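You operate a simulated robot arm through the tools that you are given. There is no shell and no other tool. Be economical: measure what you need, move in short steps, check, and stop when the job is done.

You are at the controls of a simulated robot arm. One attempt, no reset.

JOB
Fetch the felt pad from the top of the check bench and set it on top of the paper roll. Then take the gauge on the top of the check bench and put it away on the top of the winder stand. Then take the tag bundle on the top of the check bench and put it away on the upper shelf of the stores rack. Then put the coil from the top of the check bench on the top of the fitting bench. Then fetch the tape roll from the top of the check bench and set it on top of the spool there. Then take the grey spacer and put it on the lower shelf of the tall rack. Then open the wide drawer, take the worn block and put it in the inside of the wide drawer, then shut the drawer. Then put the steel block from the upper shelf of the tall rack on the top shelf of the tall rack. Then take the block that says "Form 65" from the top of the crimp bench and put it on the top shelf of the stores rack. Then take the small coil from the top of the forming bench and leave it on top of the check block. Then pull the counter door open. Do these in the order given. Set down upright: gauge, grey spacer.

Only the result counts: the job must be done as asked and must still hold three seconds after the hand-in. Knocking over, shifting, dropping, spilling or breaking anything else fails it.

ROBOT AND FRAMES
A 7-joint arm with a two-finger parallel gripper on a trunk, on a base that drives. Base frame: it is fixed to the floor where the robot stands at the start and does not move with it; the origin is under the middle of the robot, x ahead of it, y to its left, z up; the surface under the hand at the start is at about z = 80. Units: cm, rad, N and s.
Its first joint turns from -2.897 to 2.897 rad. Places, roughly: block [175, 550, 75]; check block [75, 550, 75]; coil (12x5x3 cm) [110, -80, 80]; counter door [320, -380, 40]; felt pad (4x4x2 cm) [70, 0, 80]; gauge [75, -25, 75]; grey spacer [700, 425, 75]; inside of the wide drawer [780, 150, 60]; lower shelf of the tall rack [1020, 90, 80]; paper roll (6x6x12 cm) [100, -30, 90]; small coil [25, 525, 75]; spool (9x9x10 cm) [100, -110, 80]; steel block [1025, 75, 125]; tag bundle (10x5x3 cm) [100, -50, 80]; tape roll (6x6x3 cm) [80, -110, 80]; top of the fitting bench [300, 330, 70]; top of the winder stand [340, 10, 70]; top shelf of the stores rack [140, 310, 140]; top shelf of the tall rack [1020, 90, 160]; upper shelf of the stores rack [140, 310, 100]; wide drawer [780, 150, 70]; worn block (4x3x3 cm) [680, 440, 60]. Payload 1.57 kg.
The TCP is the grasp point between the finger pads, 3 cm short of the fingertips. In the tool frame z runs along the fingers and y along their closing line. Largest opening 8 cm; finger width 1.7, thickness 1.2; the body of the gripper, 4 by 8.2 cm, starts 8 cm behind the TCP.
Orientation is told as [roll, pitch, yaw] about the base's x, y, z axes, in that order, counted from this pose: with the fingers straight down and closing along the base's y, the tool's x points along the base's -x, its y along +y and its z along -z.

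CONTROLS
- The arm moves only by the tool drive_tool. Its argument "deltas" is one flat list of numbers, 7 for each row, row after row: the gripper command, from -1 (shut) to 1 (fully open), values between in proportion, then the shift along the tool's x, y, z in mm, then the turn, a rotation vector about the tool's x, y, z in rad. In form: [fingers, dx, dy, dz, ax, ay, az, fingers, dx, dy, dz, ax, ay, az, ...]. A call has 1 to 12 rows; each row is the pose to reach, as a shift and turn from the pose commanded when the call began, along the tool's axes at that moment. Each row takes 0.2 s and may step no farther than 5 cm and 0.15 rad from the row before; otherwise, or with a gripper value out of range, the whole call is refused. Where a pose cannot be reached the arm comes as near as it can. A force on the tool above 40 N (or 10 N above the force at the start of the call, whichever is more), or a blocked arm, ends the call early, and 0.2 s more pass. Each finger travels about 15.3 cm/s and halts on what it meets, pressing with about 39 N; the grip force reading is that of the motor and also rises with nothing between the fingers. The clock runs only during rows and for 0.2 s after the last one: add rows that repeat a pose to give the fingers time. It gives the time, the measured TCP pose, the force on the tool (base axes), the opening and the grip force at its end, in the units of the frame above (readings bear some noise), with the torque about the TCP (base axes, N m) and any sound that the robot's microphone picked up, and new pictures: "views" is both (left out), scene, wrist or none.
- Cameras (640 x 400 px; columns grow to the right, rows downward): "scene" is now at [-1.76, 14.76, 138.38]; the picture's right is [-0.46, -0.89, 0.00], its down [-0.38, 0.20, -0.91] and it looks along [0.80, -0.42, -0.42] (base axes); focal length 280 px, centre (320, 200). "wrist" rides on the gripper at [7.2, -0.7, -12.2] in the tool frame; the picture's right is [0.09, 1.00, 0.00], its down [-0.84, 0.08, -0.54] and it looks along [-0.54, 0.05, 0.84] (tool axes); focal length 238 px, centre (320, 200). There is no depth. A picture from a camera that has moved, and an enlarged one, comes with that camera's place and axes in the base frame and with its lens.
- roll_base(legs): drives the robot by 1 to 6 legs, each [ahead, left, turn to the left] in cm, cm and rad, along the robot's own axes; the way and the turn of a leg run together, so that a leg with both is an arc; at most 150 cm and 3.142 rad a leg. The arm and the cameras ride along, it lands a little off, and it stops where it bumps. It gives what a move gives, and a new picture of the scene camera.
- pan_tilt(pan, tilt): turns the head with the scene camera to pan (to the left, within 2.496 rad either way) and tilt (down, from -0.506 to 1.204), counted from straight ahead of the robot. It gives what a move gives, and a new picture of the scene camera.
- enlarge(camera, box): a new picture of the part [left, top, right, bottom] of that camera's present view, enlarged. No time passes.
- hand_in(): hands the job in; it is judged then, once.

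Work in short steps. Places have to be worked out from the pictures, the camera data and where the tool is seen: move nearer, look again, correct. Check each grasp and each placing, and mend what went wrong. You have 556 turns and 360 pictures in all, those below and enlarged ones among them. Open the gripper and draw the arm clear of the work before you hand the job in, unless the task says otherwise; then end with one line.

The tools are called after "Request:" as a command line: name --argument value ..., lists and objects as JSON in quotes. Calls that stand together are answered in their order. drive_tool: Moves the arm, as the interface text tells. Its arguments: {"type":"object","properties":{"deltas":{"type":"array"},"views":{"type":"string","enum":["both","scene","wrist","none"]}},"required":["deltas"]} The other tools are called the same way: roll_base (legs) drives the base; pan_tilt (pan, tilt) turns the head that bears the scene camera; enlarge (camera, box) takes an enlarged picture of a part of a camera's view; hand_in () hands the job in.

At the start:

```text
t: 0.0
tcp_pos: [65.27, -37.69, 109.33]
orientation: [0.0, 0.001, 0.001]
contact_force: [-0.3, 0.4, 0.1]
torque: [0.02, 0.01, -0.03]
opening: 7.97
grasp_force: 0.1
robot x, y, heading: [0.23, 0.06, 0.004]
head pan, tilt: [-0.48, 0.438]
```

scene: 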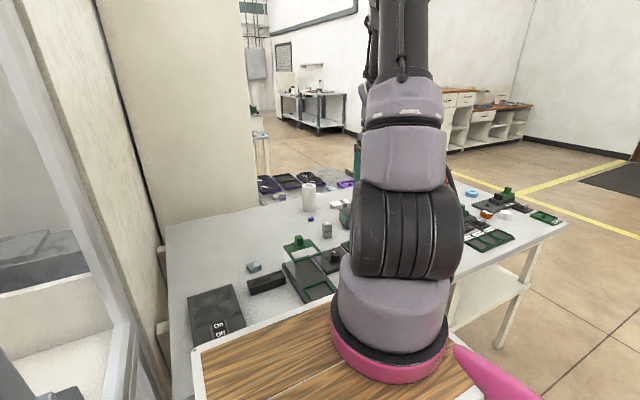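
wrist: 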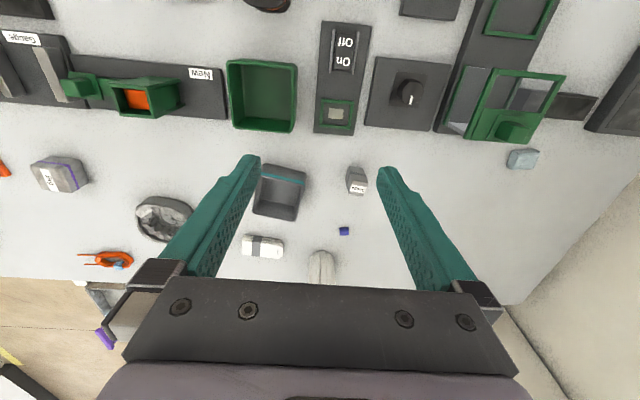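

I'll look closely at the bench first; the light-blue block near [72, 0] seems to be the felt pad.

Request:
enlarge --camera "wrist" --box '[220, 100, 580, 300]'

Request:
enlarge --camera "wrist" --box '[0, 0, 320, 300]'

Request:
enlarge --camera "scene" --box '[160, 140, 360, 320]'

```text
1.78 times, centred on (400, 200) of wrist
camera zoom: at [57.94, -38.35, 121.57], right [-0.09, 1.0, 0.0], down [0.84, 0.08, 0.54], along [0.54, 0.05, -0.84], focal length 424 px, centre (178, 200)
```

zoom: 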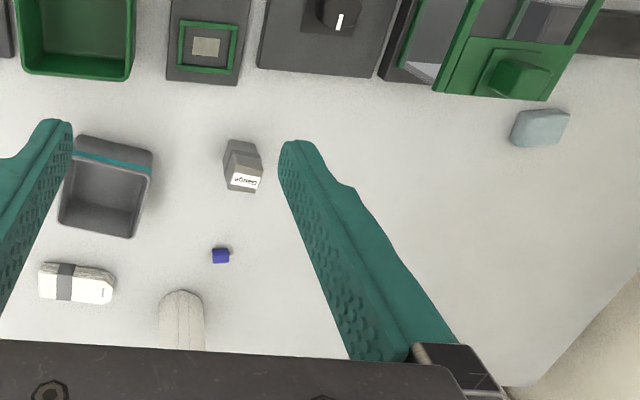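

```text
1.33 times, centred on (160, 150) of wrist
camera zoom: at [57.94, -38.35, 121.57], right [-0.09, 1.0, 0.0], down [0.84, 0.08, 0.54], along [0.54, 0.05, -0.84], focal length 318 px, centre (533, 267)
```

zoom: 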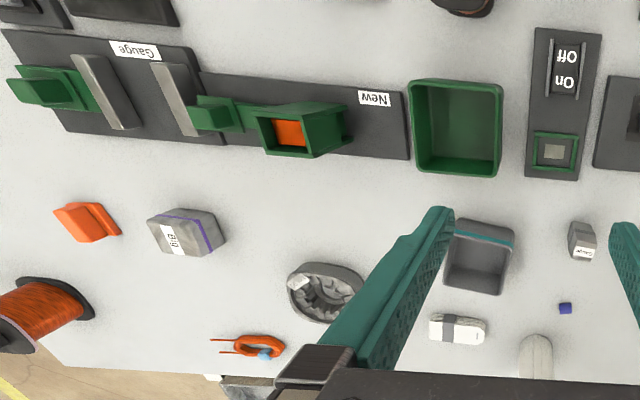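

```text
2.22 times, centred on (260, 230) of scene
camera zoom: at [-1.76, 14.76, 138.38], right [-0.46, -0.89, 0.0], down [-0.38, 0.2, -0.91], along [0.8, -0.42, -0.42], focal length 623 px, centre (453, 133)
```

zoom: 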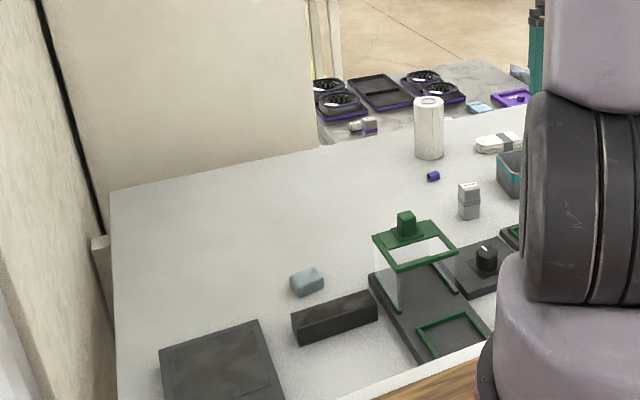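

Objects identified: pad light-blue, gauge small grey labelled block, tag bundle banded white, coil orange wire, tape roll orange. I move over the pad.

Request:
drive_tool --deltas '[1, -10, 48, 0, 0, 0, 0, 1, -20, 96, 0, 0, 0, 0, 1, -30, 144, 0, 0, 0, 0, 1, -40, 192, 0, 0, 0, 0, 1, -50, 240, 0, 0, 0, 0, 1, -55, 288, 0, 0, 0, 0, 1, -60, 336, 0, 0, 0, 0, 1, -65, 377, 20, 0, 0, 0, 1, -65, 377, 60, 0, 0, 0, 1, -65, 377, 100, 0, 0, 0]'

```text
t: 2.2
tcp_pos: [71.91, 0.08, 99.17]
orientation: [-0.001, -0.003, -0.002]
contact_force: [-0.8, 0.3, 0.6]
torque: [-0.01, -0.01, -0.02]
opening: 8.0
grasp_force: 0.1
robot x, y, heading: [0.21, 0.24, 0.003]
head pan, tilt: [-0.48, 0.438]
camera scene: at [-1.81, 14.76, 138.38], right [-0.46, -0.89, 0.0], down [-0.38, 0.2, -0.91], along [0.8, -0.42, -0.42], focal length 280 px, centre (320, 200)
camera wrist: at [64.67, -0.65, 111.43], right [-0.09, 1.0, 0.0], down [0.84, 0.08, 0.54], along [0.54, 0.05, -0.84], focal length 238 px, centre (320, 200)
```

scene: 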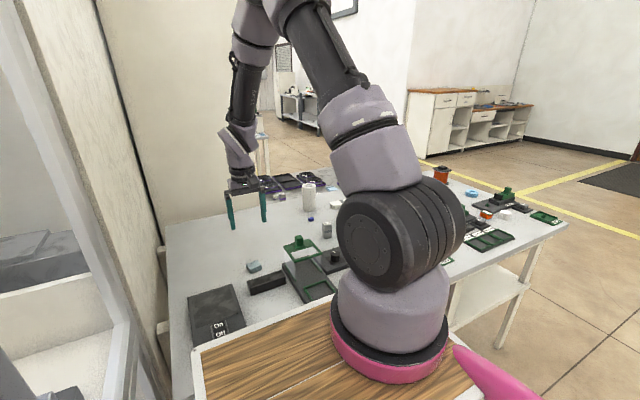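
wrist: 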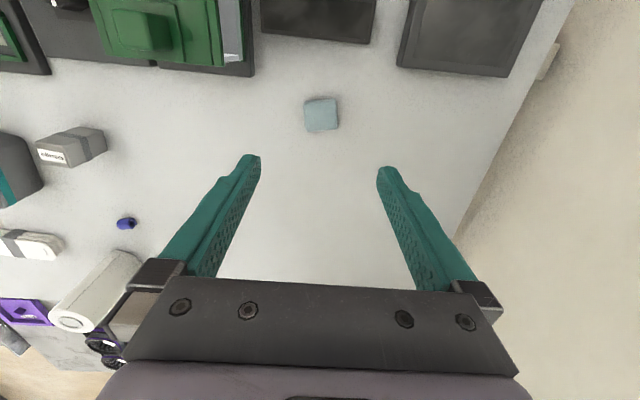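

Pad sits right under the TCP at about [71.7, 0.1]. I descend and close.

Request:
drive_tool --deltas '[0.6, 0, 0, 45, 0, 0, 0, 0.6, 0, 0, 90, 0, 0, 0, 0.6, 0, 0, 130, 0, 0, 0, 0.6, 0, 0, 152, 0, 0, 0, 0.6, 0, 0, 156, 0, 0, 0]'

```text
t: 3.4
tcp_pos: [71.8, 0.25, 83.77]
orientation: [0.0, 0.001, 0.0]
contact_force: [-0.7, -0.2, 0.5]
torque: [-0.03, -0.01, 0.0]
opening: 6.42
grasp_force: 0.1
robot x, y, heading: [0.04, -0.15, 0.003]
head pan, tilt: [-0.48, 0.438]
camera scene: at [-1.77, 14.76, 138.38], right [-0.46, -0.89, 0.0], down [-0.38, 0.2, -0.91], along [0.8, -0.42, -0.42], focal length 280 px, centre (320, 200)
camera wrist: at [64.46, -0.5, 95.97], right [-0.09, 1.0, 0.0], down [0.84, 0.08, 0.54], along [0.54, 0.05, -0.84], focal length 238 px, centre (320, 200)
```

scene: 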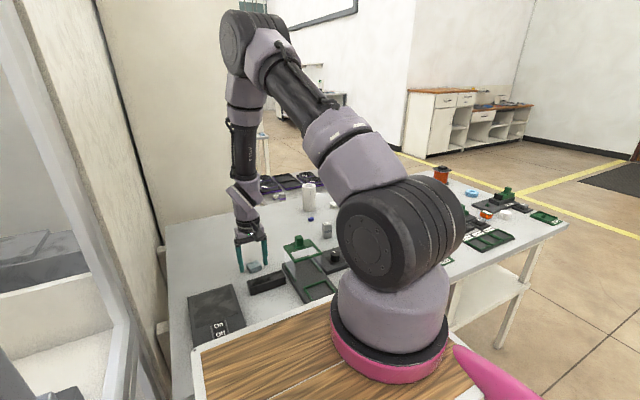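
wrist: 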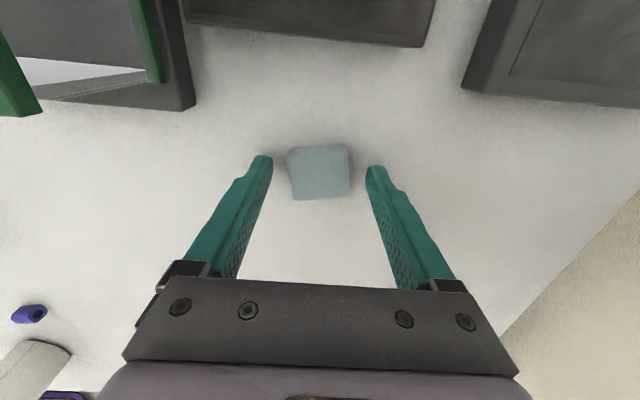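

The pad is between the fingers but a bit deeper is better. I lower 6 mm and grip.

Request:
drive_tool --deltas '[0.6, 0, 0, 6, 0, 0, 0, 0.1, 0, 0, 6, 0, 0, 0, -1, 0, 0, 6, 0, 0, 0, -1, 0, 0, 6, 0, 0, 0]' --views "wrist"

```text
t: 4.4
tcp_pos: [71.76, 0.28, 83.17]
orientation: [0.001, -0.001, 0.0]
contact_force: [-0.2, 0.0, 0.9]
torque: [0.03, 0.01, 0.08]
opening: 3.9
grasp_force: 38.6
robot x, y, heading: [0.26, -0.17, 0.001]
head pan, tilt: [-0.48, 0.438]
camera wrist: at [64.44, -0.49, 95.39], right [-0.09, 1.0, 0.0], down [0.84, 0.08, 0.54], along [0.54, 0.05, -0.84], focal length 238 px, centre (320, 200)
```

wrist: 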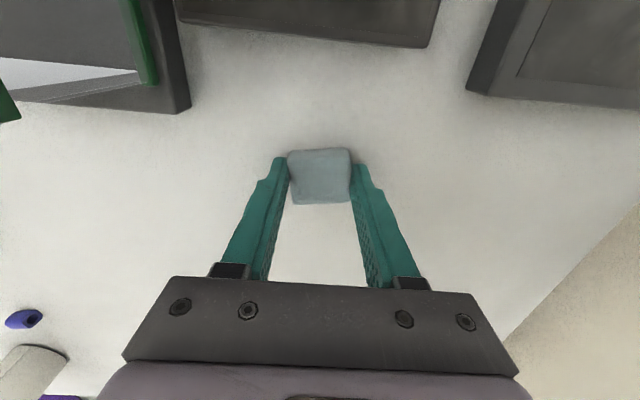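

Gripped (3.9 cm). I lift, carry over the bench high, and look down near the base to see how far the robot may advance.

Request:
drive_tool --deltas '[-1, 0, 0, -50, 0, 0, 0, -1, 0, 0, -100, 0, 0, 0, -1, 0, 0, -150, 0, 0, 0, -1, 0, 0, -200, 0, 0, 0, -1, 0, 0, -240, 0, 0, 0]' --views "none"

Request:
pan_tilt --pan 0.0 --tilt 1.0

Request:
pan_tilt --pan -0.9 --tilt 0.7

```text
t: 5.6
tcp_pos: [71.99, 0.03, 107.56]
orientation: [0.0, 0.002, 0.0]
contact_force: [0.1, -0.1, -0.3]
torque: [-0.01, 0.04, -0.04]
opening: 0.0
grasp_force: 21.2
robot x, y, heading: [0.0, 0.27, 0.0]
head pan, tilt: [-0.48, 0.438]
```

```text
t: 6.6
tcp_pos: [71.92, 0.05, 107.47]
orientation: [-0.001, 0.0, 0.0]
contact_force: [0.1, -0.2, 0.2]
torque: [-0.02, -0.01, 0.02]
opening: 0.0
grasp_force: 21.2
robot x, y, heading: [0.15, 0.25, -0.001]
head pan, tilt: [0.0, 1.0]
camera scene: at [-2.96, 19.01, 133.72], right [0.0, -1.0, 0.0], down [-0.84, 0.0, -0.54], along [0.54, 0.0, -0.84], focal length 280 px, centre (320, 200)
```

scene: 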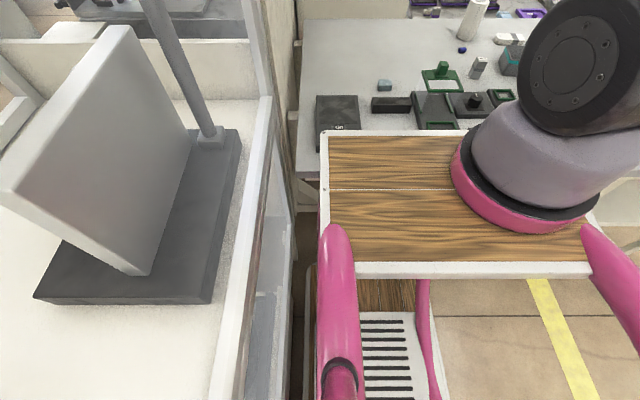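

```text
t: 7.8
tcp_pos: [72.02, 0.02, 107.51]
orientation: [-0.002, 0.001, -0.002]
contact_force: [0.6, -0.4, 0.0]
torque: [-0.03, -0.01, 0.02]
opening: 0.03
grasp_force: 21.5
robot x, y, heading: [0.38, -0.16, 0.0]
head pan, tilt: [-0.901, 0.7]
camera scene: at [-4.65, 12.36, 136.05], right [-0.78, -0.62, 0.0], down [-0.4, 0.5, -0.76], along [0.48, -0.6, -0.64], focal length 280 px, centre (320, 200)
```

scene: 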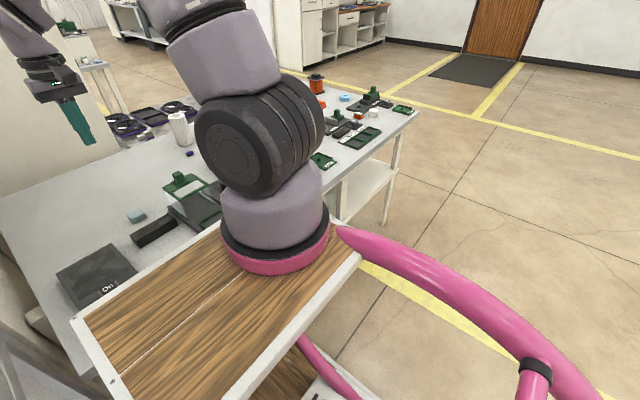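

The pad slipped out (opening 0, pad still on the bench). I come back above it and look.

Request:
drive_tool --deltas '[0, 0, 0, 0, 0, 0, 0, 0.6, 0, 0, 50, 0, 0, 0, 0.6, 0, 0, 100, 0, 0, 0, 0.6, 0, 0, 150, 0, 0, 0, 0.6, 0, 0, 200, 0, 0, 0]' --views "wrist"

```text
t: 9.0
tcp_pos: [71.88, -0.01, 87.43]
orientation: [0.0, -0.001, -0.001]
contact_force: [0.1, -0.5, -0.1]
torque: [0.02, 0.0, 0.02]
opening: 6.43
grasp_force: 0.1
robot x, y, heading: [0.1, 0.11, 0.0]
head pan, tilt: [-0.901, 0.7]
camera wrist: at [64.59, -0.79, 99.63], right [-0.09, 1.0, 0.0], down [0.84, 0.08, 0.54], along [0.54, 0.05, -0.84], focal length 238 px, centre (320, 200)
```

wrist: 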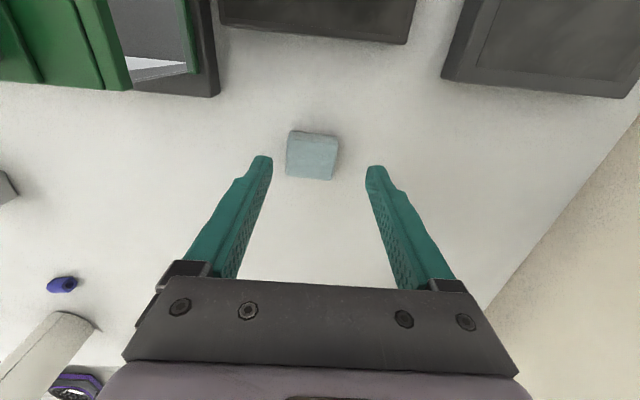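

Pad at about [72.0, -0.8]. I recentre, lower gradually until table contact or TCP 82.6, then grip.

Request:
drive_tool --deltas '[0.6, 0, -7, 20, 0, 0, 0, 0.6, 0, -7, 40, 0, 0, 0, 0.6, 0, -7, 43, 0, 0, 0, 0.6, 0, -7, 45, 0, 0, 0, 0.6, 0, -7, 47, 0, 0, 0, 0.6, 0, -7, 49, 0, 0, 0]' --views "wrist"

```text
t: 10.0
tcp_pos: [71.83, -0.75, 82.94]
orientation: [0.0, -0.001, -0.001]
contact_force: [-7.3, 0.0, 17.3]
torque: [-0.48, 0.38, -0.16]
opening: 6.46
grasp_force: 0.5
robot x, y, heading: [0.31, -0.02, -0.003]
head pan, tilt: [-0.901, 0.7]
stopped in row 5: the force on the tool passed its limit at 46 N (the readings are from after the stop); the commanded pose is now the measured one
camera wrist: at [64.44, -1.45, 95.22], right [-0.09, 1.0, 0.0], down [0.84, 0.08, 0.54], along [0.54, 0.05, -0.84], focal length 238 px, centre (320, 200)
```

wrist: 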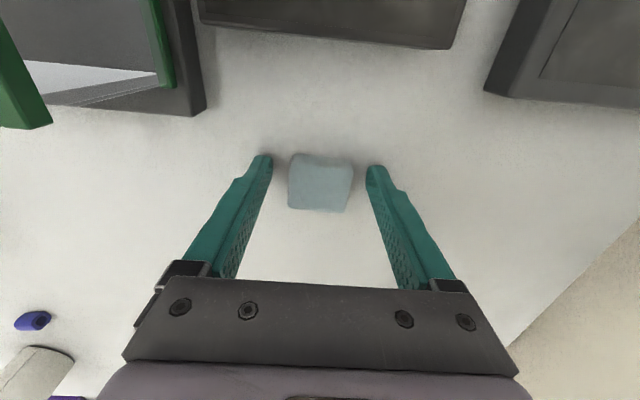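

Table is at z≈80. I raise 1 mm, grip, hold, and lift slowly.

Request:
drive_tool --deltas '[0.6, 0, 0, -1, 0, 0, 0, 0, 0, 0, -1, 0, 0, 0, -1, 0, 0, -1, 0, 0, 0, -1, 0, 0, -1, 0, 0, 0, -1, 0, 0, -1, 0, 0, 0, -1, 0, 0, -4, 0, 0, 0, -1, 0, 0, -10, 0, 0, 0, -1, 0, 0, -20, 0, 0, 0]' --views "wrist"

```text
t: 11.8
tcp_pos: [71.84, -0.68, 84.84]
orientation: [0.002, -0.001, 0.0]
contact_force: [0.3, -0.3, 0.1]
torque: [0.04, -0.01, 0.04]
opening: 3.78
grasp_force: 39.1
robot x, y, heading: [0.02, 0.06, -0.002]
head pan, tilt: [-0.901, 0.7]
camera wrist: at [64.47, -1.48, 97.06], right [-0.09, 1.0, 0.0], down [0.84, 0.08, 0.54], along [0.54, 0.05, -0.84], focal length 238 px, centre (320, 200)
```

wrist: 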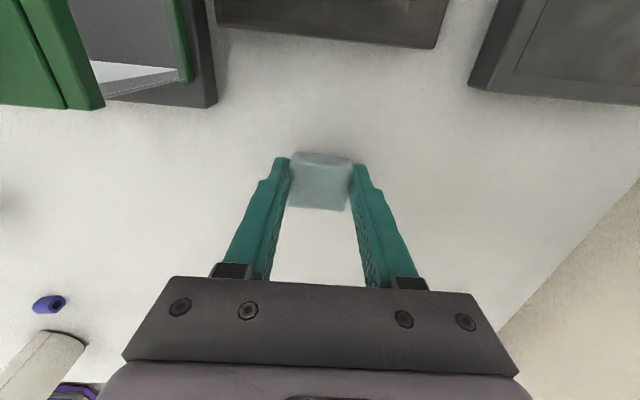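

Pad is held. I lift gently and approach the paper roll, stopping short to look.

Request:
drive_tool --deltas '[-1, 0, 0, -20, 0, 0, 0, -1, 0, 0, -45, 0, 0, 0, -1, 0, 0, -75, 0, 0, 0, -1, 0, 0, -110, 0, 0, 0, -1, 0, 0, -145, 0, 0, 0, -1, 0, 0, -180, 0, 0, 0, -1, -30, -20, -210, 0, 0, 0, -1, -60, -50, -220, 0, 0, 0, -1, -90, -85, -220, 0, 0, 0, -1, -120, -120, -220, 0, 0, 0, -1, -150, -150, -220, 0, 0, 0, -1, -160, -170, -220, 0, 0, 0]'

```text
t: 14.4
tcp_pos: [87.97, -17.68, 107.2]
orientation: [0.0, 0.001, -0.001]
contact_force: [0.2, 0.5, -0.2]
torque: [-0.06, -0.01, 0.02]
opening: 3.82
grasp_force: 39.0
robot x, y, heading: [0.12, 0.12, -0.001]
head pan, tilt: [-0.901, 0.7]
camera scene: at [-4.68, 12.38, 136.05], right [-0.78, -0.62, 0.0], down [-0.4, 0.5, -0.77], along [0.48, -0.6, -0.64], focal length 280 px, centre (320, 200)
camera wrist: at [80.6, -18.4, 119.4], right [-0.09, 1.0, 0.0], down [0.84, 0.08, 0.54], along [0.54, 0.05, -0.84], focal length 238 px, centre (320, 200)
```

scene: 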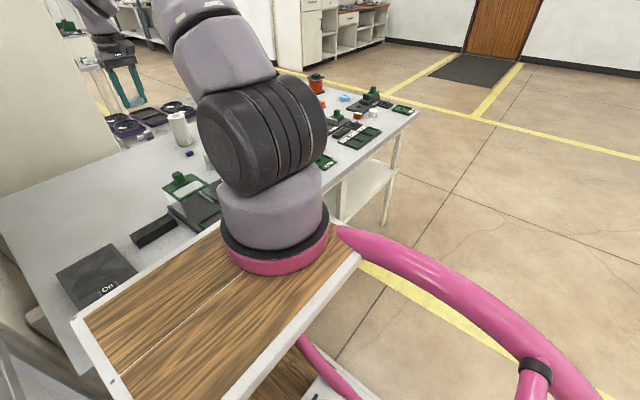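
wrist: 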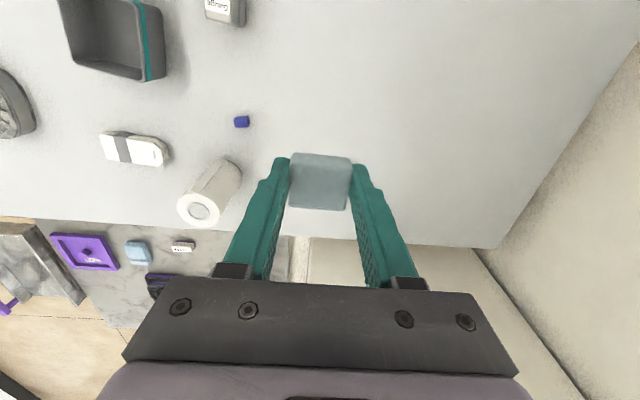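

Roll top at about [101.3, -33.7, 92]. I move above it at current height and check the reach.

Request:
drive_tool --deltas '[-1, -26, -32, 0, 0, 0, 0, -1, -53, -64, 0, 0, 0, 0, -1, -80, -96, 0, 0, 0, 0, -1, -106, -128, 0, 0, 0, 0, -1, -133, -160, 0, 0, 0, 0, -1, -133, -160, 0, 0, 0, 0]'

```text
t: 15.8
tcp_pos: [100.35, -32.72, 107.03]
orientation: [0.0, -0.003, -0.001]
contact_force: [-0.5, -0.6, 0.0]
torque: [-0.01, 0.02, 0.0]
opening: 3.8
grasp_force: 39.4
out of reach, approached as far as the arm can: row 5, 6
robot x, y, heading: [0.11, 0.39, -0.0]
head pan, tilt: [-0.901, 0.7]
camera scene: at [-4.67, 12.36, 136.05], right [-0.78, -0.62, 0.0], down [-0.4, 0.5, -0.76], along [0.47, -0.6, -0.64], focal length 280 px, centre (320, 200)
camera wrist: at [93.05, -33.48, 119.21], right [-0.09, 1.0, 0.0], down [0.83, 0.08, 0.54], along [0.54, 0.05, -0.84], focal length 238 px, centre (320, 200)
```

scene: 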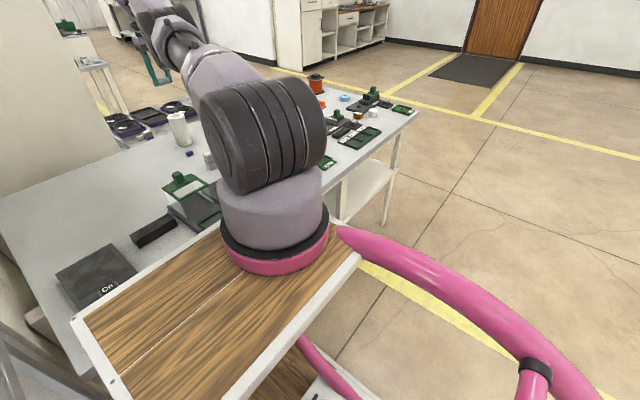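
wrist: 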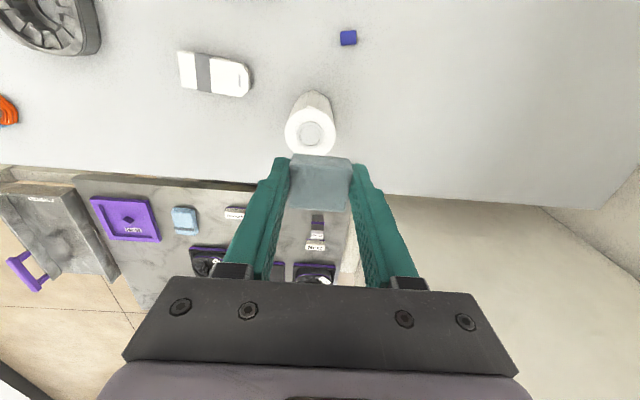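

The arm is at its reach limit just short of the roll. I roll the base right along the bench to gain reach.

Request:
roll_base --legs '[[0, -25, 0]]'

```text
t: 17.6
tcp_pos: [100.16, -58.8, 107.04]
orientation: [0.001, -0.004, -0.008]
contact_force: [-0.5, 0.4, -0.1]
torque: [0.0, 0.01, -0.02]
opening: 3.79
grasp_force: 39.3
robot x, y, heading: [0.03, -25.42, -0.009]
head pan, tilt: [-0.901, 0.7]
camera scene: at [-4.65, -13.04, 136.05], right [-0.79, -0.62, 0.0], down [-0.4, 0.51, -0.76], along [0.47, -0.6, -0.64], focal length 280 px, centre (320, 200)
```

scene: 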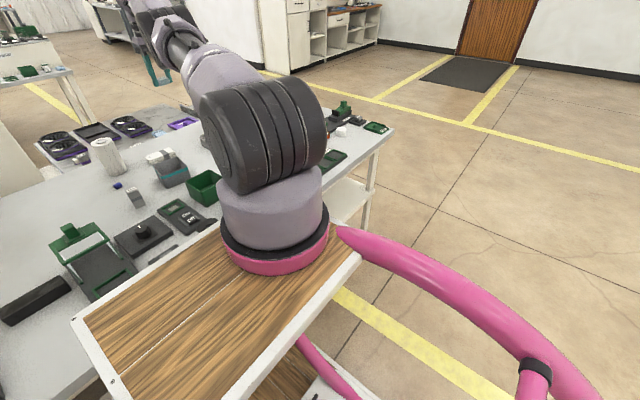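

Now I move back over the roll with the base closer in y.

Request:
drive_tool --deltas '[-1, 0, 42, 0, 0, 0, 0, -1, 0, 84, 0, 0, 0, 0, -1, 0, 126, 0, 0, 0, 0, -1, -4, 168, 0, 0, 0, 0, -1, -8, 210, 0, 0, 0, 0, -1, -10, 251, 0, 0, 0, 0, -1, -10, 251, 0, 0, 0, 0]' --views "wrist"

```text
t: 19.2
tcp_pos: [103.37, -33.38, 107.17]
orientation: [-0.001, -0.002, -0.006]
contact_force: [-0.3, 0.5, -0.2]
torque: [0.02, 0.0, 0.01]
opening: 3.79
grasp_force: 39.0
out of reach, approached as far as the arm can: row 1, 2, 3, 4, 5, 6, 7
robot x, y, heading: [-0.05, -25.72, -0.006]
head pan, tilt: [-0.901, 0.7]
camera wrist: at [96.0, -34.03, 119.47], right [-0.09, 1.0, 0.0], down [0.84, 0.07, 0.54], along [0.54, 0.05, -0.84], focal length 238 px, centre (320, 200)
```

wrist: 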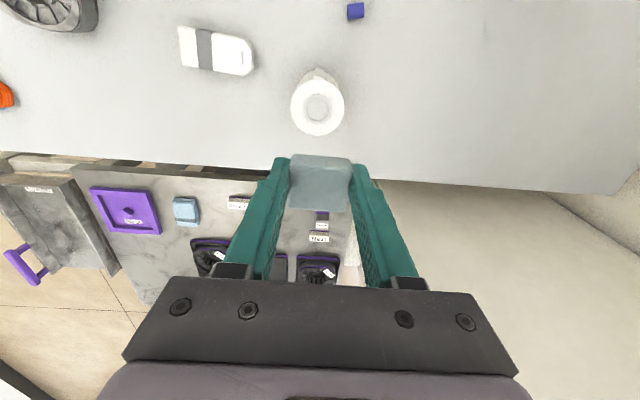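

Roll top seen at [101.5, -33.7]. I pull back 2 cm in x and check.

Request:
drive_tool --deltas '[-1, 19, -3, 0, 0, 0, 0, -1, 19, -3, 0, 0, 0, 0]' --views "none"

```text
t: 19.8
tcp_pos: [103.19, -33.81, 107.58]
orientation: [0.002, -0.003, -0.008]
contact_force: [-0.1, -0.3, 0.1]
torque: [-0.02, 0.01, 0.01]
opening: 3.8
grasp_force: 39.1
out of reach, approached as far as the arm can: row 1, 2
robot x, y, heading: [0.1, -25.57, -0.006]
head pan, tilt: [-0.901, 0.7]
```

Commanded pose is beyond the limit; I pull back further.

Request:
drive_tool --deltas '[-1, 20, 0, 0, 0, 0, 0, -1, 20, 0, 0, 0, 0, 0]' --views "none"

```text
t: 20.4
tcp_pos: [103.31, -33.69, 107.88]
orientation: [0.0, -0.002, -0.005]
contact_force: [-0.5, 1.1, 0.7]
torque: [-0.01, 0.02, 0.04]
opening: 3.8
grasp_force: 39.1
out of reach, approached as far as the arm can: row 1, 2
robot x, y, heading: [0.06, -25.72, -0.005]
head pan, tilt: [-0.901, 0.7]
```

Request:
drive_tool --deltas '[-1, 40, 0, 0, 0, 0, 0, -1, 40, 0, 0, 0, 0, 0]' --views "none"

```text
t: 21.0
tcp_pos: [103.16, -33.74, 107.86]
orientation: [-0.001, 0.0, -0.006]
contact_force: [0.7, 0.0, 0.2]
torque: [0.02, 0.0, 0.01]
opening: 3.8
grasp_force: 38.4
out of reach, approached as far as the arm can: row 1, 2
robot x, y, heading: [-0.16, -25.31, -0.004]
head pan, tilt: [-0.901, 0.7]
```

Request:
drive_tool --deltas '[-1, 50, -10, 0, 0, 0, 0, -1, 90, -20, 0, 0, 0, 0, -1, 130, -20, 0, 0, 0, 0]' --views "none"

```text
refused: row 1 steps farther than a row can; nothing moved
```

Request:
drive_tool --deltas '[-1, 45, 0, 0, 0, 0, 0, -1, 90, 0, 0, 0, 0, 0, -1, 130, 0, 0, 0, 0, 0]' --views "scene"

```text
t: 21.8
tcp_pos: [103.17, -33.44, 109.06]
orientation: [0.001, -0.002, -0.005]
contact_force: [-0.2, -0.1, -0.2]
torque: [0.0, 0.02, -0.01]
opening: 3.8
grasp_force: 38.8
out of reach, approached as far as the arm can: row 1, 2, 3
robot x, y, heading: [-0.25, -25.26, -0.004]
head pan, tilt: [-0.901, 0.7]
camera scene: at [-4.65, -13.04, 136.05], right [-0.79, -0.62, 0.0], down [-0.4, 0.51, -0.76], along [0.47, -0.6, -0.64], focal length 280 px, centre (320, 200)
```

scene: 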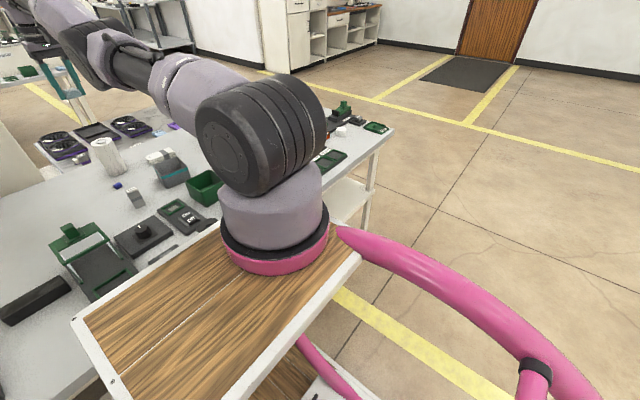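

The arm appears stretched near a singularity. I try moving up and back.

Request:
drive_tool --deltas '[-1, 30, 0, -30, 0, 0, 0, -1, 60, 0, -60, 0, 0, 0, -1, 90, 0, -90, 0, 0, 0, -1, 120, 0, -120, 0, 0, 0]' --views "none"

```text
t: 22.8
tcp_pos: [99.26, -33.09, 124.0]
orientation: [0.001, -0.002, -0.006]
contact_force: [1.4, 0.2, -1.1]
torque: [0.01, 0.05, 0.01]
opening: 3.81
grasp_force: 39.1
out of reach, approached as far as the arm can: row 1, 2, 3, 4
robot x, y, heading: [-0.14, -25.12, -0.006]
head pan, tilt: [-0.901, 0.7]
```

Request:
drive_tool --deltas '[-1, 30, 0, 0, 0, 0, 0, -1, 60, 0, 0, 0, 0, 0, -1, 90, 0, 0, 0, 0, 0, -1, 120, 0, 0, 0, 0, 0, -1, 150, 0, 0, 0, 0, 0, -1, 180, 0, 0, 0, 0, 0, -1, 210, 0, 0, 0, 0, 0]' --views "scene"

```text
t: 24.4
tcp_pos: [97.13, -33.06, 129.43]
orientation: [0.0, -0.001, -0.006]
contact_force: [0.8, 0.7, 0.0]
torque: [-0.03, -0.03, 0.0]
opening: 3.79
grasp_force: 39.4
out of reach, approached as far as the arm can: row 1, 2, 3, 4, 5, 6, 7
robot x, y, heading: [-0.14, -25.48, -0.009]
head pan, tilt: [-0.901, 0.7]
camera scene: at [-4.65, -13.04, 136.05], right [-0.79, -0.62, 0.0], down [-0.4, 0.51, -0.76], along [0.47, -0.6, -0.64], focal length 280 px, centre (320, 200)
```

scene: 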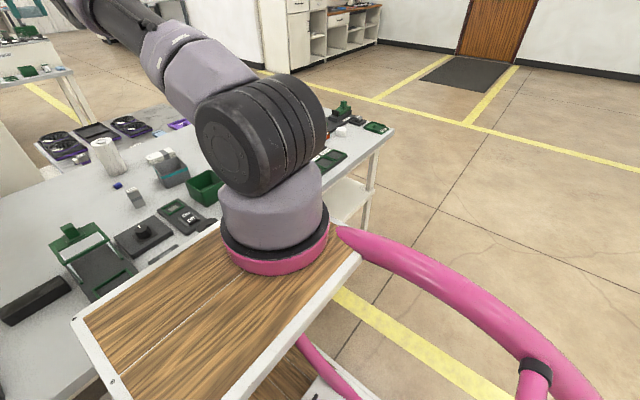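

Arm is straight-elbow stuck. I tilt the fingers outward so the wrist must come inward, bending the elbow.

Request:
drive_tool --deltas '[-1, 20, 0, 0, 0, -0.14, 0, -1, 40, 0, 0, 0, -0.28, 0, -1, 60, 0, 0, 0, -0.4, 0, -1, 60, 0, 0, 0, -0.4, 0]' --views "none"

```text
t: 25.4
tcp_pos: [103.65, -32.39, 135.8]
orientation: [-0.002, -0.402, -0.008]
contact_force: [-0.9, -0.1, 0.3]
torque: [-0.05, 0.01, -0.02]
opening: 3.78
grasp_force: 38.7
out of reach, approached as far as the arm can: row 1, 2, 3, 4
robot x, y, heading: [-0.02, -25.37, -0.004]
head pan, tilt: [-0.901, 0.7]
```

Perhaps the commanded target lies far out; I pull back a long way at this safe height.

Request:
drive_tool --deltas '[-1, 41, 0, -17, 0, 0, 0, -1, 82, 0, -35, 0, 0, 0, -1, 124, 0, -52, 0, 0, 0, -1, 165, 0, -70, 0, 0, 0, -1, 207, 0, -87, 0, 0, 0, -1, 248, 0, -105, 0, 0, 0, -1, 290, 0, -122, 0, 0, 0, -1, 331, 0, -140, 0, 0, 0]' --views "none"

```text
t: 27.2
tcp_pos: [91.39, -30.71, 153.35]
orientation: [-0.001, -0.398, -0.007]
contact_force: [-1.0, -0.4, -0.8]
torque: [0.03, -0.01, 0.0]
opening: 3.81
grasp_force: 38.4
out of reach, approached as far as the arm can: row 1, 2, 3, 4, 5, 6, 7, 8
robot x, y, heading: [0.2, -24.93, -0.008]
head pan, tilt: [-0.901, 0.7]
```

Request:
drive_tool --deltas '[-1, 41, 0, -17, 0, 0, 0, -1, 82, 0, -35, 0, 0, 0, -1, 124, 0, -52, 0, 0, 0, -1, 165, 0, -70, 0, 0, 0, -1, 207, 0, -87, 0, 0, 0, -1, 248, 0, -105, 0, 0, 0, -1, 290, 0, -122, 0, 0, 0, -1, 331, 0, -140, 0, 0, 0]' --views "none"

```text
t: 29.0
tcp_pos: [80.04, -29.15, 164.01]
orientation: [0.001, -0.404, -0.005]
contact_force: [-0.6, -0.5, -0.6]
torque: [0.0, 0.0, -0.01]
opening: 3.83
grasp_force: 38.9
out of reach, approached as far as the arm can: row 1, 2, 3, 4, 5, 6, 7, 8
robot x, y, heading: [0.0, -25.18, -0.007]
head pan, tilt: [-0.901, 0.7]
```

Sliding upward straightens the elbow; moving down and back should bend it. I command that.

Request:
drive_tool --deltas '[-1, 28, 0, 34, 0, 0, 0, -1, 56, 0, 68, 0, 0, 0, -1, 84, 0, 103, 0, 0, 0, -1, 112, 0, 137, 0, 0, 0, -1, 140, 0, 171, 0, 0, 0, -1, 168, 0, 205, 0, 0, 0, -1, 196, 0, 240, 0, 0, 0, -1, 224, 0, 274, 0, 0, 0]' --views "none"

```text
t: 30.8
tcp_pos: [91.22, -26.06, 153.06]
orientation: [-0.002, -0.401, -0.008]
contact_force: [0.7, -0.2, -0.2]
torque: [0.01, -0.04, 0.04]
opening: 3.78
grasp_force: 38.7
out of reach, approached as far as the arm can: row 1, 2, 3, 4, 5, 6, 7, 8
robot x, y, heading: [-0.24, -25.94, -0.005]
head pan, tilt: [-0.901, 0.7]
```

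Still stuck. I test a tool turn combined with an inward/sideways pull to excite the elbow.

Request:
drive_tool --deltas '[-1, 20, 20, 20, 0, 0.14, 0.0, -1, 40, 40, 40, 0, 0.28, 0.0, -1, 60, 80, 60, 0, 0.4, 0, -1, 80, 110, 80, 0, 0.4, 0, -1, 100, 140, 100, 0, 0.4, 0, -1, 120, 170, 120, 0, 0.4, 0]' --views "scene"

```text
t: 32.2
tcp_pos: [84.27, -8.33, 137.77]
orientation: [0.001, -0.005, -0.007]
contact_force: [0.5, 0.1, -0.2]
torque: [0.05, -0.02, 0.0]
opening: 3.81
grasp_force: 38.9
out of reach, approached as far as the arm can: row 1, 2, 3
robot x, y, heading: [-0.07, -25.61, -0.003]
head pan, tilt: [-0.901, 0.7]
camera scene: at [-4.62, -13.07, 136.05], right [-0.79, -0.62, 0.0], down [-0.4, 0.51, -0.76], along [0.47, -0.6, -0.64], focal length 280 px, centre (320, 200)
```

scene: 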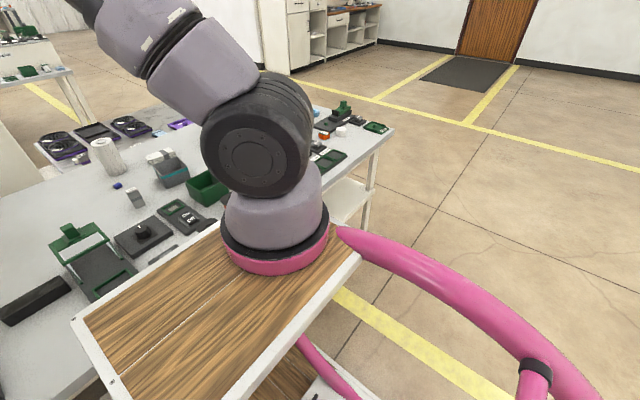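

Unstuck. From now on I stay inside the reach limit (~80 cm around the arm axis at about [23, -37]). I return toward the roll.

Request:
drive_tool --deltas '[-1, -10, -25, 32, 0, 0, 0, -1, -21, -51, 64, 0, 0, 0, -1, -32, -76, 95, 0, 0, 0, -1, -43, -102, 127, 0, 0, 0, -1, -54, -127, 159, 0, 0, 0, -1, -65, -152, 191, 0, 0, 0, -1, -75, -178, 223, 0, 0, 0, -1, -86, -203, 254, 0, 0, 0, -1, -97, -228, 286, 0, 0, 0, -1, -107, -254, 318, 0, 0, 0]' --views "wrist"

```text
t: 34.4
tcp_pos: [95.0, -33.38, 106.0]
orientation: [0.002, -0.005, -0.005]
contact_force: [-0.2, -0.5, 1.0]
torque: [-0.08, -0.02, 0.01]
opening: 3.82
grasp_force: 38.7
robot x, y, heading: [0.11, -25.68, -0.007]
head pan, tilt: [-0.901, 0.7]
camera wrist: at [87.63, -34.08, 118.2], right [-0.09, 1.0, 0.0], down [0.84, 0.07, 0.55], along [0.54, 0.05, -0.84], focal length 238 px, centre (320, 200)
```

wrist: 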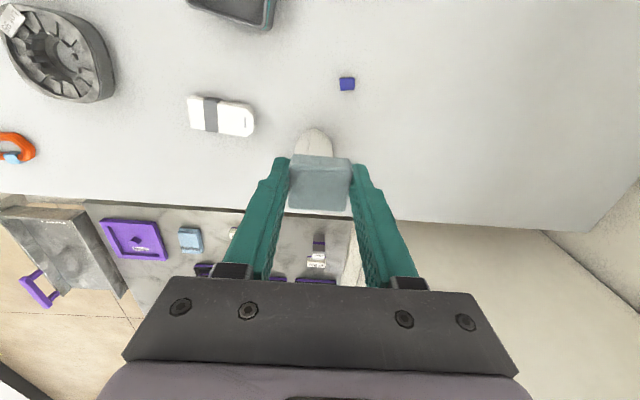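

I advance in small steps over the roll and descend to just above contact.

Request:
drive_tool --deltas '[-1, -15, -1, 0, 0, 0, 0, -1, -30, -2, 0, 0, 0, 0, -1, -45, -3, 0, 0, 0, 0, -1, -57, -3, 0, 0, 0, 0, -1, -65, -3, 0, 0, 0, 0, -1, -65, -3, 25, 0, 0, 0, -1, -65, -3, 50, 0, 0, 0, -1, -65, -3, 75, 0, 0, 0, -1, -65, -3, 95, 0, 0, 0]'

```text
t: 36.4
tcp_pos: [101.6, -33.67, 96.38]
orientation: [0.0, -0.002, -0.01]
contact_force: [0.1, -0.3, 0.9]
torque: [-0.01, 0.02, 0.03]
opening: 3.81
grasp_force: 38.4
robot x, y, heading: [-0.15, -25.48, -0.008]
head pan, tilt: [-0.901, 0.7]
camera scene: at [-4.67, -13.04, 136.05], right [-0.79, -0.62, 0.0], down [-0.4, 0.51, -0.76], along [0.47, -0.6, -0.64], focal length 280 px, centre (320, 200)
camera wrist: at [94.25, -34.4, 108.67], right [-0.09, 1.0, 0.0], down [0.84, 0.07, 0.55], along [0.54, 0.05, -0.84], focal length 238 px, centre (320, 200)
```

scene: 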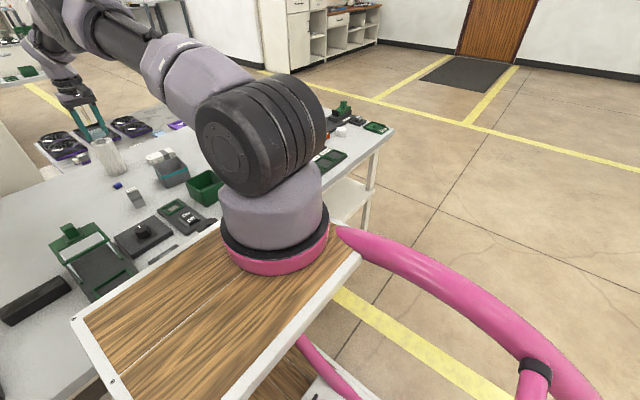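
wrist: 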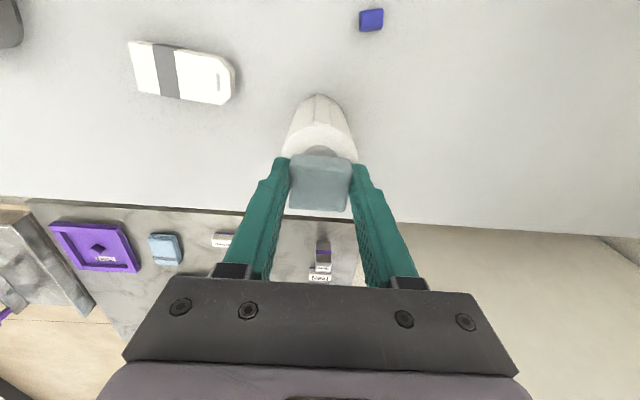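

Aligned; I lower in 2 mm steps to contact.

Request:
drive_tool --deltas '[-1, 0, 0, 6, 0, 0, 0, -1, 0, 0, 9, 0, 0, 0, -1, 0, 0, 11, 0, 0, 0, -1, 0, 0, 13, 0, 0, 0]' --views "wrist"

```text
t: 37.4
tcp_pos: [101.5, -33.73, 95.09]
orientation: [-0.001, -0.006, -0.007]
contact_force: [-1.7, -0.1, 2.5]
torque: [-0.02, 0.04, 0.03]
opening: 3.8
grasp_force: 39.3
robot x, y, heading: [-0.14, -25.22, -0.009]
head pan, tilt: [-0.901, 0.7]
camera wrist: at [94.18, -34.48, 107.21], right [-0.09, 1.0, 0.0], down [0.84, 0.07, 0.54], along [0.54, 0.05, -0.84], focal length 238 px, centre (320, 200)
```

wrist: 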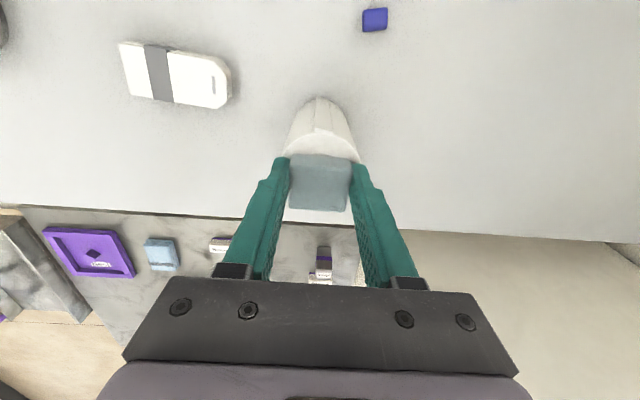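

Just touching (2.5 N). I open partially and lift straight up.

Request:
drive_tool --deltas '[-0.02, 0, 0, 0, 0, 0, 0, 0.2, 0, 0, 0, 0, 0, 0, 0.35, 0, 0, 0, 0, 0, 0, 0.4, 0, 0, -20, 0, 0, 0, 0.4, 0, 0, -50, 0, 0, 0, 0.4, 0, 0, -90, 0, 0, 0, 0.4, 30, 0, -110, 0, 0, 0]' --views "wrist"

```text
t: 39.0
tcp_pos: [98.29, -34.01, 105.82]
orientation: [-0.001, 0.0, -0.007]
contact_force: [0.4, 0.5, -1.0]
torque: [0.01, 0.03, -0.02]
opening: 5.6
grasp_force: 0.0
robot x, y, heading: [0.05, -25.18, -0.001]
head pan, tilt: [-0.901, 0.7]
camera wrist: at [90.95, -34.74, 118.13], right [-0.09, 1.0, 0.0], down [0.84, 0.07, 0.54], along [0.54, 0.05, -0.84], focal length 238 px, centre (320, 200)
```

wrist: 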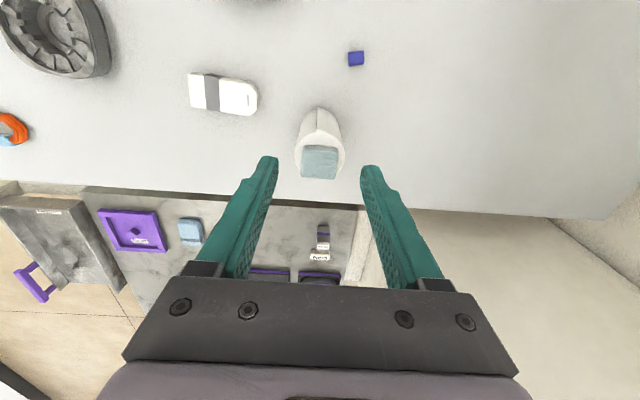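

Pad rests on the roll. Next the gauge: I move above it at about [77, -29].

Request:
drive_tool --deltas '[0.6, 35, 8, -10, 0, 0, 0, 1, 70, 16, -10, 0, 0, 0, 1, 105, 25, -10, 0, 0, 0, 1, 140, 34, -10, 0, 0, 0, 1, 175, 42, -10, 0, 0, 0, 1, 213, 50, -10, 0, 0, 0]' --views "wrist"

```text
t: 40.4
tcp_pos: [77.34, -28.82, 107.21]
orientation: [-0.001, 0.0, -0.008]
contact_force: [0.1, -0.1, -0.8]
torque: [0.04, 0.01, 0.02]
opening: 7.99
grasp_force: 0.1
robot x, y, heading: [-0.5, -25.71, -0.007]
head pan, tilt: [-0.901, 0.7]
camera wrist: at [69.86, -29.47, 119.38], right [-0.09, 1.0, 0.0], down [0.84, 0.07, 0.54], along [0.54, 0.05, -0.84], focal length 238 px, centre (320, 200)
```

wrist: 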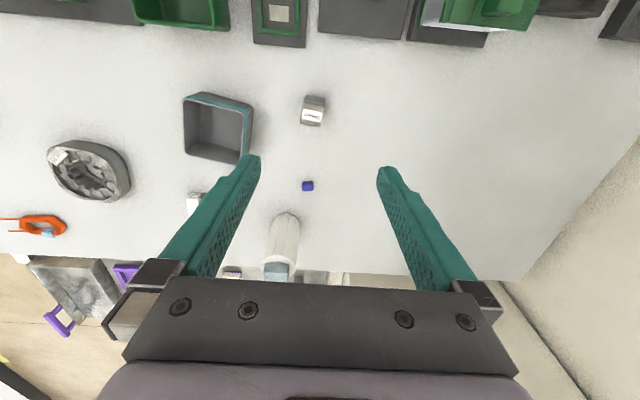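

Request:
enlarge --camera "wrist" --box '[270, 70, 360, 130]'

```text
6.67 times, centred on (315, 100) of wrist
camera zoom: at [69.86, -29.47, 119.38], right [-0.09, 1.0, 0.0], down [0.84, 0.07, 0.54], along [0.54, 0.05, -0.84], focal length 1589 px, centre (353, 867)
```

zoom: 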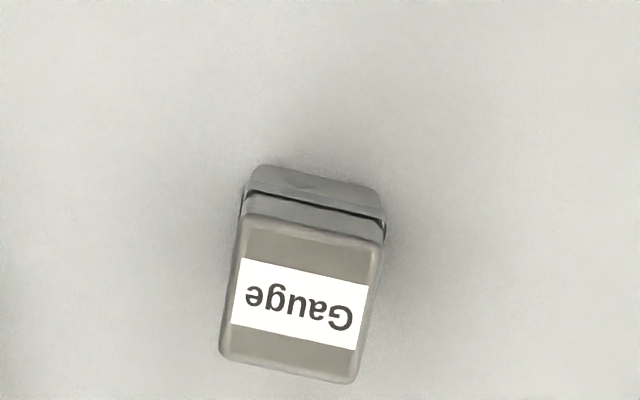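

Gauge: top at ~[77.7, -29.7], about 2.8×3×6 cm, turned ~-0.08. I descend onto it.

Request:
drive_tool --deltas '[1, -4, -9, 45, 0, 0, 0.07, 0.5, -4, -9, 90, 0, 0, 0.07, 0.5, -4, -9, 135, 0, 0, 0.07, 0.5, -4, -9, 165, 0, 0, 0.07]' --views "wrist"

```text
t: 41.4
tcp_pos: [77.45, -29.86, 90.58]
orientation: [0.0, -0.003, -0.074]
contact_force: [-0.2, -0.1, -0.2]
torque: [0.01, -0.04, 0.01]
opening: 6.04
grasp_force: 0.1
robot x, y, heading: [-0.01, -25.24, -0.008]
head pan, tilt: [-0.901, 0.7]
camera wrist: at [70.07, -30.0, 102.77], right [-0.02, 1.0, 0.0], down [0.84, 0.01, 0.54], along [0.54, 0.01, -0.84], focal length 238 px, centre (320, 200)
```

wrist: 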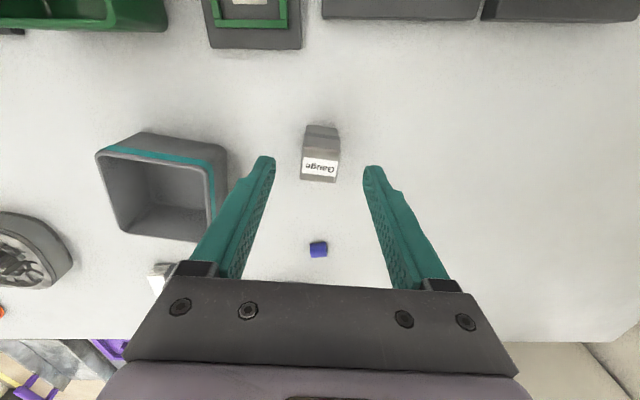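

Well centred. I descend the remaining 6.6 cm and grip.

Request:
drive_tool --deltas '[0.5, -3, 0, 30, 0, 0, 0, 0.5, -3, 0, 55, 0, 0, 0, 0.5, -3, 0, 66, 0, 0, 0, 0, -3, 0, 66, 0, 0, 0, -1, -3, 0, 66, 0, 0, 0, -1, -3, 0, 66, 0, 0, 0, -1, -3, 0, 66, 0, 0, 0]' --views "wrist"

```text
t: 43.0
tcp_pos: [77.99, -29.83, 83.98]
orientation: [-0.001, -0.002, -0.077]
contact_force: [-0.4, 0.0, -0.4]
torque: [-0.02, -0.03, 0.0]
opening: 2.97
grasp_force: 39.5
robot x, y, heading: [-0.17, -25.69, -0.008]
head pan, tilt: [-0.901, 0.7]
camera wrist: at [70.54, -29.91, 96.22], right [-0.02, 1.0, 0.0], down [0.84, 0.01, 0.54], along [0.54, 0.01, -0.84], focal length 238 px, centre (320, 200)
```

wrist: 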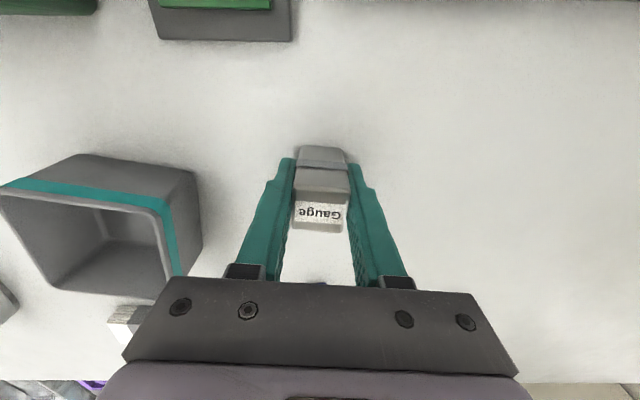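

Gauge gripped. I lift gently, then survey the room toward the winder stand at [340, 10].

Request:
drive_tool --deltas '[-1, 0, 0, -8, 0, 0, 0, -1, 0, 0, -25, 0, 0, 0, -1, 0, 0, -50, 0, 0, 0, -1, 0, 0, -85, 0, 0, 0, -1, 0, 0, -125, 0, 0, 0, -1, 0, 0, -165, 0, 0, 0, -1, 0, 0, -205, 0, 0, 0, -1, 20, 0, -245, 0, 0, 0, -1, 40, 0, -285, 0, 0, 0]' --views "wrist"

Request:
pan_tilt --pan 0.0 --tilt 0.3

Request:
pan_tilt --pan -1.2 --tilt 0.4

```text
t: 45.0
tcp_pos: [73.84, -29.29, 112.56]
orientation: [0.0, -0.002, -0.077]
contact_force: [-0.1, 0.3, -2.5]
torque: [-0.02, 0.04, 0.0]
opening: 2.97
grasp_force: 39.1
robot x, y, heading: [-0.12, -25.43, -0.004]
head pan, tilt: [-0.901, 0.7]
camera wrist: at [66.57, -29.43, 124.79], right [-0.02, 1.0, 0.0], down [0.84, 0.01, 0.54], along [0.54, 0.01, -0.84], focal length 238 px, centre (320, 200)
```

wrist: 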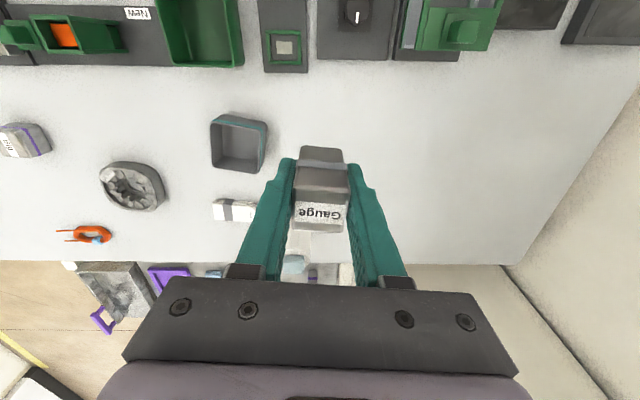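

```text
t: 46.2
tcp_pos: [73.87, -29.26, 112.54]
orientation: [0.0, -0.002, -0.077]
contact_force: [-0.5, 0.3, -2.4]
torque: [-0.01, -0.01, 0.0]
opening: 2.94
grasp_force: 38.8
robot x, y, heading: [-0.26, -25.27, -0.009]
head pan, tilt: [0.0, 0.3]
camera scene: at [-0.55, -6.41, 139.66], right [-0.01, -1.0, 0.0], down [-0.3, 0.0, -0.96], along [0.96, -0.01, -0.3], focal length 280 px, centre (320, 200)
```

scene: 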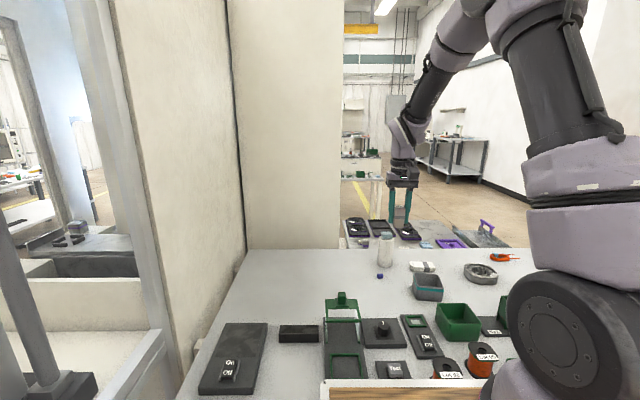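

```text
t: 47.6
tcp_pos: [73.88, -29.32, 112.64]
orientation: [0.0, -0.005, -0.077]
contact_force: [0.4, 0.4, -2.9]
torque: [-0.03, -0.03, -0.01]
opening: 2.97
grasp_force: 39.2
robot x, y, heading: [0.01, -25.75, -0.008]
head pan, tilt: [-1.201, 0.4]
camera scene: at [-6.58, -15.0, 138.73], right [-0.93, -0.36, 0.0], down [-0.14, 0.36, -0.92], along [0.33, -0.86, -0.39], focal length 280 px, centre (320, 200)
```

scene: 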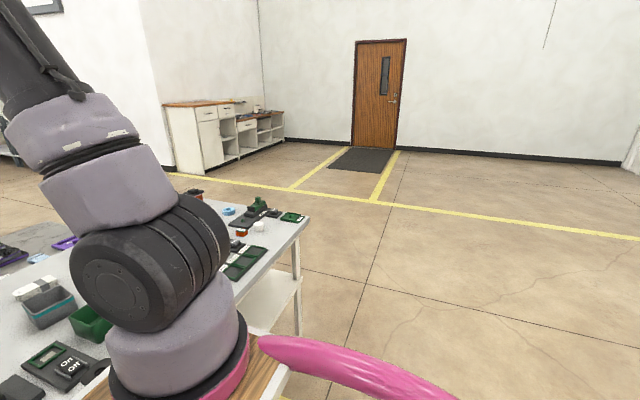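

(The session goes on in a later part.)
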